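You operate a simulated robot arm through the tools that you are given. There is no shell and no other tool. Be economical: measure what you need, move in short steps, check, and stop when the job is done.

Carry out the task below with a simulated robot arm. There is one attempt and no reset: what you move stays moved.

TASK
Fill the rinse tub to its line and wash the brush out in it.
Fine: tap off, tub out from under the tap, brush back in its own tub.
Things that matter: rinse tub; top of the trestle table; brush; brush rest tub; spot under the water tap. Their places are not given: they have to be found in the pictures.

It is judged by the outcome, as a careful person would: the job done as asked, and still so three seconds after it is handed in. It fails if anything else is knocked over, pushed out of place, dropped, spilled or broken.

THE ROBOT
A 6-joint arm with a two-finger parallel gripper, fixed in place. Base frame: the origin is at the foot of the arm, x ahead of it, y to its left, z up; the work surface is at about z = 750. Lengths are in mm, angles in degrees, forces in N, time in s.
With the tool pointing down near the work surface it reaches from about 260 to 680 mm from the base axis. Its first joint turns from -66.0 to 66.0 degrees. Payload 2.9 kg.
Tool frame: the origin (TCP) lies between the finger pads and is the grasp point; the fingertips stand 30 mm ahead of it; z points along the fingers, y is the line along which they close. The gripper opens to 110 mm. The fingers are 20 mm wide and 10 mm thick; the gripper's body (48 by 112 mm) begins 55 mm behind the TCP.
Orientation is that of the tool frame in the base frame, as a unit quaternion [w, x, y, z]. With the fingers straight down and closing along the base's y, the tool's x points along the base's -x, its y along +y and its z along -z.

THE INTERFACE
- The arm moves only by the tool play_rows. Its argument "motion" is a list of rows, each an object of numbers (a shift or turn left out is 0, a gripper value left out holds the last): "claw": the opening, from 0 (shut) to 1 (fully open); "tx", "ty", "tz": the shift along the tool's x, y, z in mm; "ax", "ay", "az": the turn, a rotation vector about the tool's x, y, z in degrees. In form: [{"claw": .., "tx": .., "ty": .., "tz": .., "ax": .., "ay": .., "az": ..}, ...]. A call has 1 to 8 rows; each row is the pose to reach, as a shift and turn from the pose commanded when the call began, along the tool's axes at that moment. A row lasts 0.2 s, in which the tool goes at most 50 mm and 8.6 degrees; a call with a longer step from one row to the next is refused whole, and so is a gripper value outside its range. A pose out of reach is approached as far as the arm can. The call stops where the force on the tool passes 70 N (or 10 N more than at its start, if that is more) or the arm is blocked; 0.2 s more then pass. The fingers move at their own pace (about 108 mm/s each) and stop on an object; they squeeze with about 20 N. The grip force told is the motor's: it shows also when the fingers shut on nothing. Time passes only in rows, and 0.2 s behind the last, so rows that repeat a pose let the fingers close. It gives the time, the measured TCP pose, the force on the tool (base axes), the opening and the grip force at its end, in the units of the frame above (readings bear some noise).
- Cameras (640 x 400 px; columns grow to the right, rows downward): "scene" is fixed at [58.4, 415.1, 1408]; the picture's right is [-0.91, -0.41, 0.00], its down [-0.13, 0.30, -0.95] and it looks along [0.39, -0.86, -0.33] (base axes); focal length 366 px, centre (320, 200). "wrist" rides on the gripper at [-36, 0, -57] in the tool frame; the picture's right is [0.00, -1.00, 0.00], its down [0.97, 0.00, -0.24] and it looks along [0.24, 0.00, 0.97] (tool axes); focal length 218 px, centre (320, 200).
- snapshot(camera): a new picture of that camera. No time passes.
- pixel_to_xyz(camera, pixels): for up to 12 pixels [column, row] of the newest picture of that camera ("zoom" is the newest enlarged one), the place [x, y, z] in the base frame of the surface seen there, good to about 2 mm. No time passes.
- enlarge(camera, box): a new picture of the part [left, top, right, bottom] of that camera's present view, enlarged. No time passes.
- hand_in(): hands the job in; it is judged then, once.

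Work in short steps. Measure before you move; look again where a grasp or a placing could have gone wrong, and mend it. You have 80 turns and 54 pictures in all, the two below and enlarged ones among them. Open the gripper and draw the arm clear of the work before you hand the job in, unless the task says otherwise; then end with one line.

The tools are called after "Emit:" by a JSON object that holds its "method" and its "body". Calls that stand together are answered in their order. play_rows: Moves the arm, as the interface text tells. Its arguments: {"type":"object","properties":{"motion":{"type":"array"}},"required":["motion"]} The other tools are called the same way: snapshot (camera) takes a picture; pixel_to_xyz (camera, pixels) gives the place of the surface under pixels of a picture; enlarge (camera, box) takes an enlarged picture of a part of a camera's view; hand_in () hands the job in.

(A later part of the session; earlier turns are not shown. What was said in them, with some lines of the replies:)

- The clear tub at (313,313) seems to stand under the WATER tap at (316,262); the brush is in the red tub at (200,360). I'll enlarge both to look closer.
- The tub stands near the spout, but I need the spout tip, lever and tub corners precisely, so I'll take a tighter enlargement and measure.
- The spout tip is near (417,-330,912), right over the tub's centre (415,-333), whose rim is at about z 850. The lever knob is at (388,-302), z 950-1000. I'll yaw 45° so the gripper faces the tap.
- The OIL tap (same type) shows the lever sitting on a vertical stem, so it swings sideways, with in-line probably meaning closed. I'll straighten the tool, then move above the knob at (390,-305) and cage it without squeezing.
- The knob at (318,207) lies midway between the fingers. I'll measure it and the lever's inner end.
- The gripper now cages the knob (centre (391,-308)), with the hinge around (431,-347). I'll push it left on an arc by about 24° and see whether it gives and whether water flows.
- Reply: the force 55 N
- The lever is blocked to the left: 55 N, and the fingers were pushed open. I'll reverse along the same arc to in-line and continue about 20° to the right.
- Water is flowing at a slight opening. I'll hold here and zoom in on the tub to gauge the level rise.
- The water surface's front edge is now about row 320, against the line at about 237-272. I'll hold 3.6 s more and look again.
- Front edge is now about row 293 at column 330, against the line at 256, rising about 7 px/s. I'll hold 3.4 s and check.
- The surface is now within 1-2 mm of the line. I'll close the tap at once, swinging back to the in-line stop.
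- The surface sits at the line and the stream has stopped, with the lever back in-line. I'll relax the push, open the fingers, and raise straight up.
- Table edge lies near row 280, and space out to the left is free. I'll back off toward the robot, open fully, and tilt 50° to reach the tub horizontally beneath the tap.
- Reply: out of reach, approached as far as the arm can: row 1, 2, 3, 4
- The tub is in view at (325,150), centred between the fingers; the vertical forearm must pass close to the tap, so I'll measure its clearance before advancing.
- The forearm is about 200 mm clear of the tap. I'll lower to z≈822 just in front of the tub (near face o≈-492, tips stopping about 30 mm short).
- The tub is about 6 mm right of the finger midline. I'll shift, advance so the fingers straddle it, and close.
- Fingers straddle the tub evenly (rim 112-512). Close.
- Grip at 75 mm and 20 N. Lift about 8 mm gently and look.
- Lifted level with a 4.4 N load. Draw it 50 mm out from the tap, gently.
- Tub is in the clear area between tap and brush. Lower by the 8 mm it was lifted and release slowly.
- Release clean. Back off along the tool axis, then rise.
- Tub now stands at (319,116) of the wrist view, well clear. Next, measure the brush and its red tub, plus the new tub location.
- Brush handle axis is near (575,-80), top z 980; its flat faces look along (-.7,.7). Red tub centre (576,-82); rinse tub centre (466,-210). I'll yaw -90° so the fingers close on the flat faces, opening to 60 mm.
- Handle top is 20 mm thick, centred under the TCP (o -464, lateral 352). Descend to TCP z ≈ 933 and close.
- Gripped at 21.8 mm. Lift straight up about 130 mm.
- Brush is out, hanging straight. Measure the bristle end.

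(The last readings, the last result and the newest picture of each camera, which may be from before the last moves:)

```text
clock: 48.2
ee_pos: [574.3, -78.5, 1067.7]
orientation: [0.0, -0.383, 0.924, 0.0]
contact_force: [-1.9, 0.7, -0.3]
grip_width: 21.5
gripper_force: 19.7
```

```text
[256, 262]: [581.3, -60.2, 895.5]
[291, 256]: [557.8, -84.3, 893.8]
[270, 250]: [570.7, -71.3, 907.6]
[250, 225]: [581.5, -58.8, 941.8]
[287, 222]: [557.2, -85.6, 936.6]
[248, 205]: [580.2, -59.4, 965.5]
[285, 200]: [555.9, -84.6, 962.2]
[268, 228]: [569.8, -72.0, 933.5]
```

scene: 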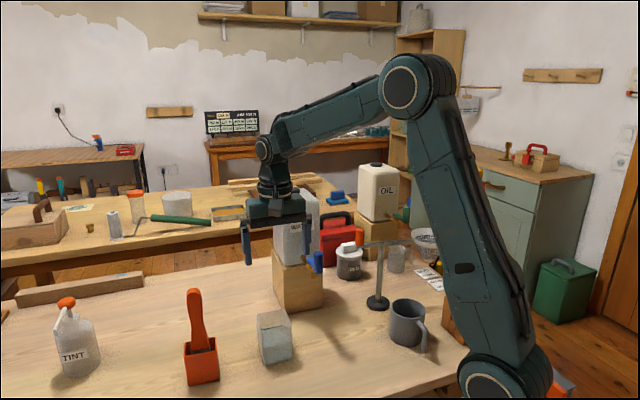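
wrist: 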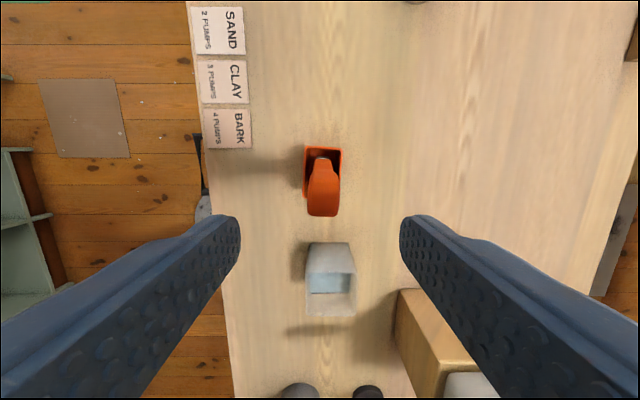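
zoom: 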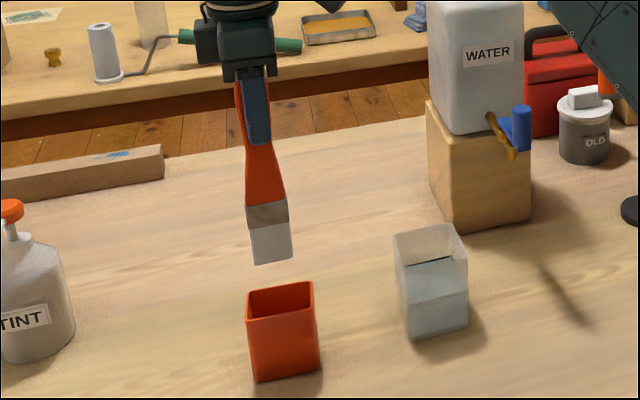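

Bristle tip is 175 mm below the TCP and 36 mm wide. Carry it over the rinse tub centre (466,-210), at present height (tip 893 > rim 849).

Emit:
{"method": "play_rows", "body": {"motion": [{"tx": 10, "ty": -1}, {"tx": 35, "ty": -3}, {"tx": 65, "ty": -6}, {"tx": 95, "ty": -9}, {"tx": 125, "ty": -12}, {"tx": 150, "ty": -14}, {"tx": 166, "ty": -15.5}, {"tx": 171, "ty": -16}]}}

Emit:
{"method": "play_rows", "body": {"motion": [{}, {}]}}

Emit:
{"method": "enlarge", "body": {"camera": "scene", "box": [215, 220, 335, 380]}}

Emit:
{"method": "snapshot", "body": {"camera": "wrist"}}

```text
clock: 50.0
ee_pos: [465.5, -212.9, 1066.3]
orientation: [0.0, -0.382, 0.924, 0.001]
contact_force: [0.5, -0.2, -0.1]
grip_width: 21.9
gripper_force: 20.2
```

```text
clock: 50.6
ee_pos: [466.0, -212.7, 1065.7]
orientation: [-0.001, -0.382, 0.924, -0.001]
contact_force: [-0.2, 0.5, -0.5]
grip_width: 21.6
gripper_force: 20.0
```

```text
2.50 times, centred on (275, 300) of scene
```

zoom: 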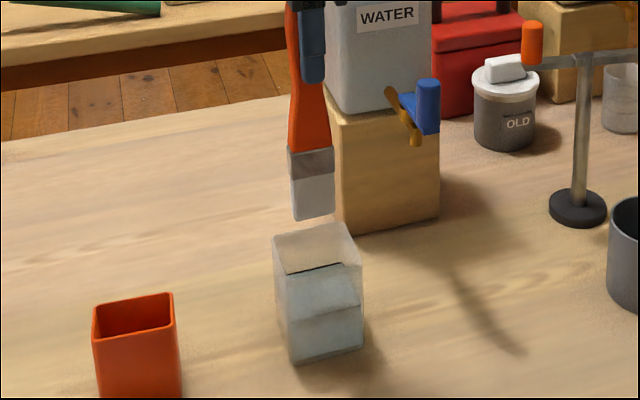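

```text
14 pictures are left
```

wrist: 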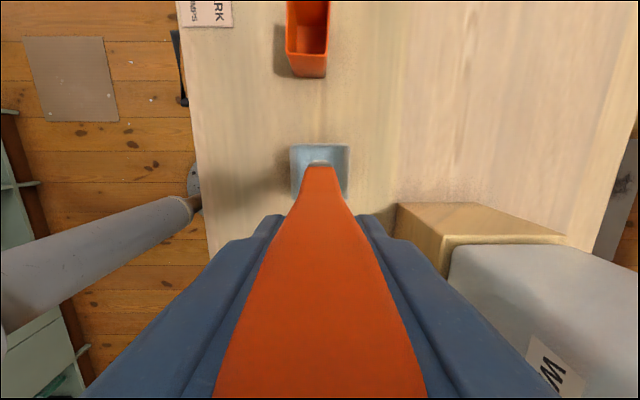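

Aligned over the rinse tub. Lower to TCP z≈940 so the tip sits ~8 mm above the tub floor, with bristles submerged.

Emit:
{"method": "play_rows", "body": {"motion": [{"tz": 25, "tx": -1, "ty": 1}, {"tz": 50, "tx": -1, "ty": 1}, {"tz": 70, "tx": -1, "ty": 1}, {"tz": 85, "tx": -1, "ty": 1}, {"tz": 98, "tx": -1, "ty": 1}, {"tz": 109, "tx": -1, "ty": 1}, {"tz": 118, "tx": -1, "ty": 1}, {"tz": 125, "tx": -1, "ty": 1}]}}

Emit:
{"method": "enlarge", "body": {"camera": "scene", "box": [235, 260, 325, 370]}}

```text
clock: 52.4
ee_pos: [465.2, -210.8, 941.6]
orientation: [0.0, -0.383, 0.924, 0.001]
contact_force: [0.1, 0.1, -0.3]
grip_width: 21.7
gripper_force: 20.5
```

```text
3.64 times, centred on (280, 315) of scene
```

zoom: 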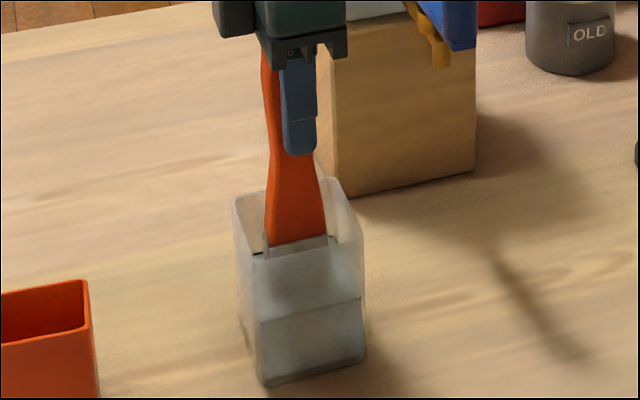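

Bristles are in the water. Swish back and forth gently several times, within the wall margins.

Emit:
{"method": "play_rows", "body": {"motion": [{"ty": 10}, {"ty": 0}, {"ty": -10}, {"ty": 0}, {"ty": 10}, {"ty": 0}, {"ty": -10}, {"ty": 0}]}}

Emit:
{"method": "play_rows", "body": {"motion": [{"tx": 7}, {"tx": 0}, {"tx": -7}, {"tx": 0}, {"tx": 7}, {"tx": 0}, {"tx": -7}, {"tx": 0}]}}

Emit:
{"method": "play_rows", "body": {"motion": [{"ty": 11}, {"ty": 0}, {"ty": -11}, {"ty": 0}, {"ty": 11}, {"ty": 0}, {"ty": -11}, {"ty": 0}]}}

Emit:
{"method": "enlarge", "body": {"camera": "scene", "box": [235, 260, 325, 370]}}

```text
clock: 54.2
ee_pos: [464.8, -211.4, 940.9]
orientation: [-0.001, -0.383, 0.924, 0.001]
contact_force: [0.6, 0.1, -1.0]
grip_width: 21.9
gripper_force: 20.3
```

```text
clock: 56.0
ee_pos: [466.0, -210.6, 941.8]
orientation: [0.001, -0.383, 0.924, 0.0]
contact_force: [-0.3, -0.3, -0.3]
grip_width: 21.4
gripper_force: 20.0
```

```text
clock: 57.8
ee_pos: [465.7, -209.8, 941.9]
orientation: [0.0, -0.383, 0.924, 0.001]
contact_force: [-0.5, -0.7, -0.8]
grip_width: 21.7
gripper_force: 20.1
```

```text
3.64 times, centred on (280, 315) of scene
```

zoom: 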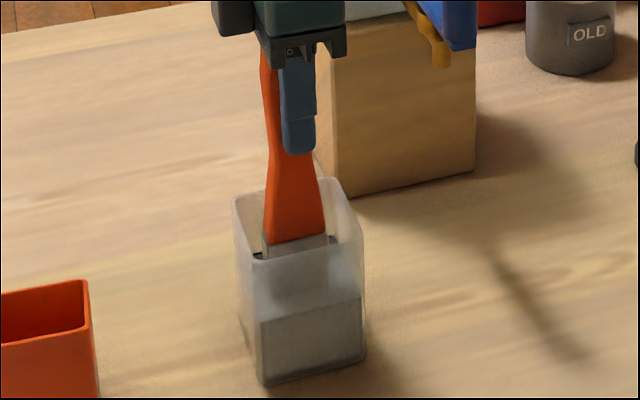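

The water has clouded, so paint is coming out. A couple more rounds, with up-down strokes in the water, then a slow lift to drip just above the surface.

Emit:
{"method": "play_rows", "body": {"motion": [{"ty": 11, "tz": -8}, {"ty": 0}, {"ty": -11, "tz": -8}, {"ty": 0}, {"ty": 11, "tz": -8}, {"ty": 0}, {"ty": -11, "tz": -8}, {"ty": 0}]}}

Emit:
{"method": "play_rows", "body": {"motion": [{"tx": 7, "ty": 8}, {"tx": -7, "ty": 8}, {"tx": -7, "ty": -8}, {"tx": 7, "ty": -8}, {"tx": 7, "ty": 8}, {"tx": -7, "ty": 8}, {"tx": -7, "ty": -8}, {"tx": 0, "ty": 0}]}}

Emit:
{"method": "play_rows", "body": {"motion": [{"tz": -8}, {"tz": -20}, {"tz": -32}, {"tz": -44}, {"tz": -54}, {"tz": -60}, {"tz": -62}, {"tz": -62}]}}

Emit:
{"method": "play_rows", "body": {"motion": [{}, {}, {}, {}, {}, {}, {}, {}]}}

Emit:
{"method": "play_rows", "body": {"motion": [{"tz": -15}, {"tz": -30}, {"tz": -45}, {"tz": -60}, {"tz": -66}, {"tz": -66}, {"tz": -66}, {"tz": -66}]}}

Emit:
{"method": "enlarge", "body": {"camera": "scene", "box": [215, 220, 335, 380]}}

```text
clock: 59.6
ee_pos: [465.1, -212.1, 942.6]
orientation: [0.0, -0.383, 0.924, 0.001]
contact_force: [-0.6, 0.3, -0.3]
grip_width: 21.6
gripper_force: 19.5
```

```text
clock: 61.4
ee_pos: [466.8, -208.8, 941.1]
orientation: [0.0, -0.383, 0.924, 0.001]
contact_force: [0.1, 0.5, -1.4]
grip_width: 21.8
gripper_force: 20.0
```

```text
clock: 63.2
ee_pos: [465.8, -210.7, 1003.8]
orientation: [0.0, -0.383, 0.924, -0.001]
contact_force: [-0.1, 0.4, -0.6]
grip_width: 21.7
gripper_force: 20.2
```

```text
clock: 65.0
ee_pos: [465.8, -211.7, 1003.4]
orientation: [0.0, -0.383, 0.924, 0.0]
contact_force: [-0.7, 0.8, -0.3]
grip_width: 21.7
gripper_force: 19.6
```

```text
clock: 66.8
ee_pos: [465.8, -211.6, 1069.1]
orientation: [0.0, -0.382, 0.924, 0.0]
contact_force: [-0.6, 0.1, -0.8]
grip_width: 21.9
gripper_force: 20.5
```

```text
2.50 times, centred on (275, 300) of scene
```

zoom: 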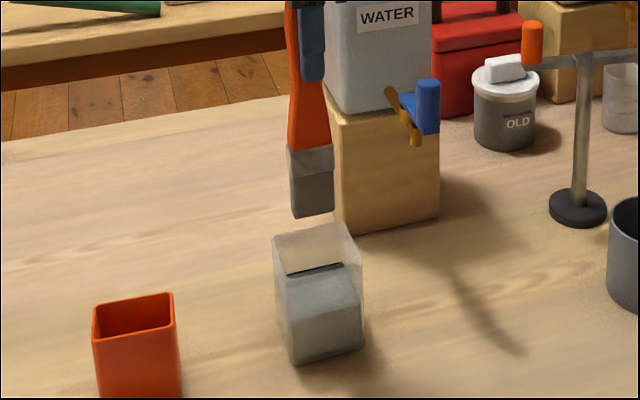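

Bristles come out wet and the water has clouded. Carry the brush back over its red tub.

Emit:
{"method": "play_rows", "body": {"motion": [{"tx": -10, "ty": 1}, {"tx": -35, "ty": 3}, {"tx": -65, "ty": 6}, {"tx": -95, "ty": 9}, {"tx": -125, "ty": 12}, {"tx": -150, "ty": 14}, {"tx": -165, "ty": 15}, {"tx": -170, "ty": 15.5}]}}

Emit:
{"method": "play_rows", "body": {"motion": [{}, {}]}}

Emit:
{"method": "enlarge", "body": {"camera": "scene", "box": [150, 200, 290, 395]}}

Emit:
{"method": "pixel_to_xyz", "body": {"camera": "zoom", "pixels": [[256, 260], [289, 255], [270, 248], [248, 322], [316, 310], [311, 282]]}}

```text
clock: 68.6
ee_pos: [573.9, -79.9, 1069.3]
orientation: [0.0, -0.382, 0.924, 0.001]
contact_force: [0.5, -0.1, -1.9]
grip_width: 22.2
gripper_force: 19.4
```

```text
clock: 69.2
ee_pos: [573.7, -80.7, 1069.5]
orientation: [0.0, -0.383, 0.924, 0.001]
contact_force: [-1.3, -0.2, -0.9]
grip_width: 21.7
gripper_force: 19.8
```

```text
2.05 times, centred on (220, 298) of scene
```

zoom: 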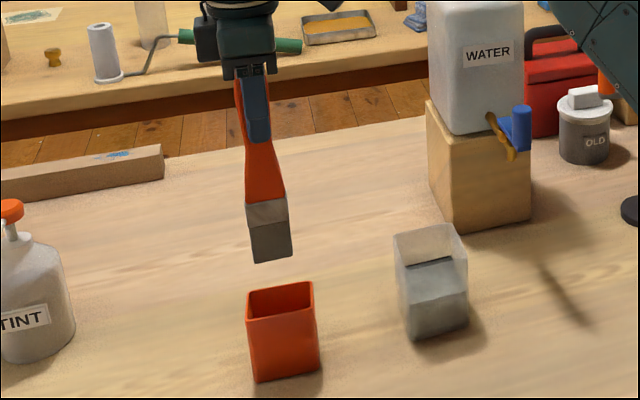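

```text
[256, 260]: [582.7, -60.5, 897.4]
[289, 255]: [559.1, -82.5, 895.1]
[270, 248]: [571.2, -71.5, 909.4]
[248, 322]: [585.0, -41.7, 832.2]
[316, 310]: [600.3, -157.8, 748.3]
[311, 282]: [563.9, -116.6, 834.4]
```

Geometry matches the pull-out. Lower slowly to TCP z ≈ 933.

Emit:
{"method": "play_rows", "body": {"motion": [{"tz": 20}, {"tz": 40}, {"tz": 60}, {"tz": 80}, {"tz": 100}, {"tz": 115}, {"tz": 127}, {"tz": 135}]}}

Emit:
{"method": "enlarge", "body": {"camera": "scene", "box": [150, 220, 290, 395]}}

```text
clock: 71.0
ee_pos: [575.8, -80.8, 934.9]
orientation: [0.0, -0.383, 0.924, -0.001]
contact_force: [0.5, 0.2, -0.3]
grip_width: 21.7
gripper_force: 19.7
```

```text
2.29 times, centred on (220, 308) of scene
```

zoom: 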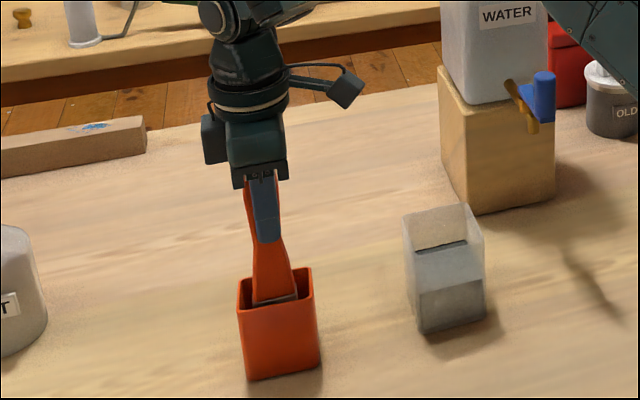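

Brush is in its tub. Lower the last 2 mm, open, then rise.

Emit:
{"method": "play_rows", "body": {"motion": [{"tz": 1}, {"tz": 2}, {"tz": 2}, {"tz": 2, "claw": 0.3}, {"tz": 2, "claw": 0.6}, {"tz": 2}, {"tz": 2}]}}

Emit:
{"method": "play_rows", "body": {"motion": [{"tz": -25}, {"tz": -60}, {"tz": -105}, {"tz": -150}, {"tz": -190}]}}

Emit:
{"method": "play_rows", "body": {"motion": [{"tx": 40}, {"tx": 85, "ty": 20}, {"tx": 125, "ty": 40}, {"tx": 150, "ty": 60}]}}

Emit:
{"method": "snapshot", "body": {"camera": "scene"}}

Emit:
{"method": "enlarge", "body": {"camera": "scene", "box": [160, 240, 340, 395]}}

```text
clock: 72.6
ee_pos: [574.8, -79.5, 932.4]
orientation: [0.0, -0.382, 0.924, 0.0]
contact_force: [0.8, 0.3, 0.0]
grip_width: 66.1
gripper_force: 0.1
```

```text
clock: 73.8
ee_pos: [573.8, -80.1, 1124.0]
orientation: [0.0, -0.383, 0.924, 0.0]
contact_force: [-0.3, 0.3, 0.3]
grip_width: 66.1
gripper_force: 0.0
```

```text
clock: 74.8
ee_pos: [427.5, -144.8, 1124.3]
orientation: [-0.001, -0.382, 0.924, -0.001]
contact_force: [0.4, -0.1, -0.6]
grip_width: 66.1
gripper_force: 0.0
```

```text
8 pictures are left
```

scene: 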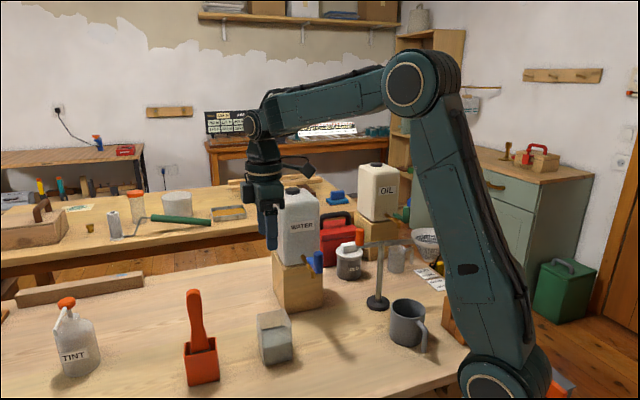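

```text
2.58 times, centred on (250, 318) of scene
```

zoom: 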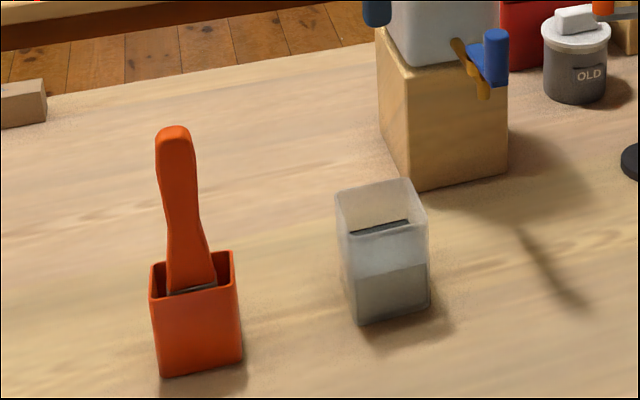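

The brush is upright in its own tub, the tap is off with the lever in-line, and the rinse tub is clear of the tap. The table looks dry and the arm is clear, so I'm handing in.

Emit:
{"method": "hand_in", "body": {}}

```text
The job is handed in.
```

The rinse tub was filled to its line and the brush washed out in it; the tap is off, the tub is out from under the tap, and the brush is back in its own tub.
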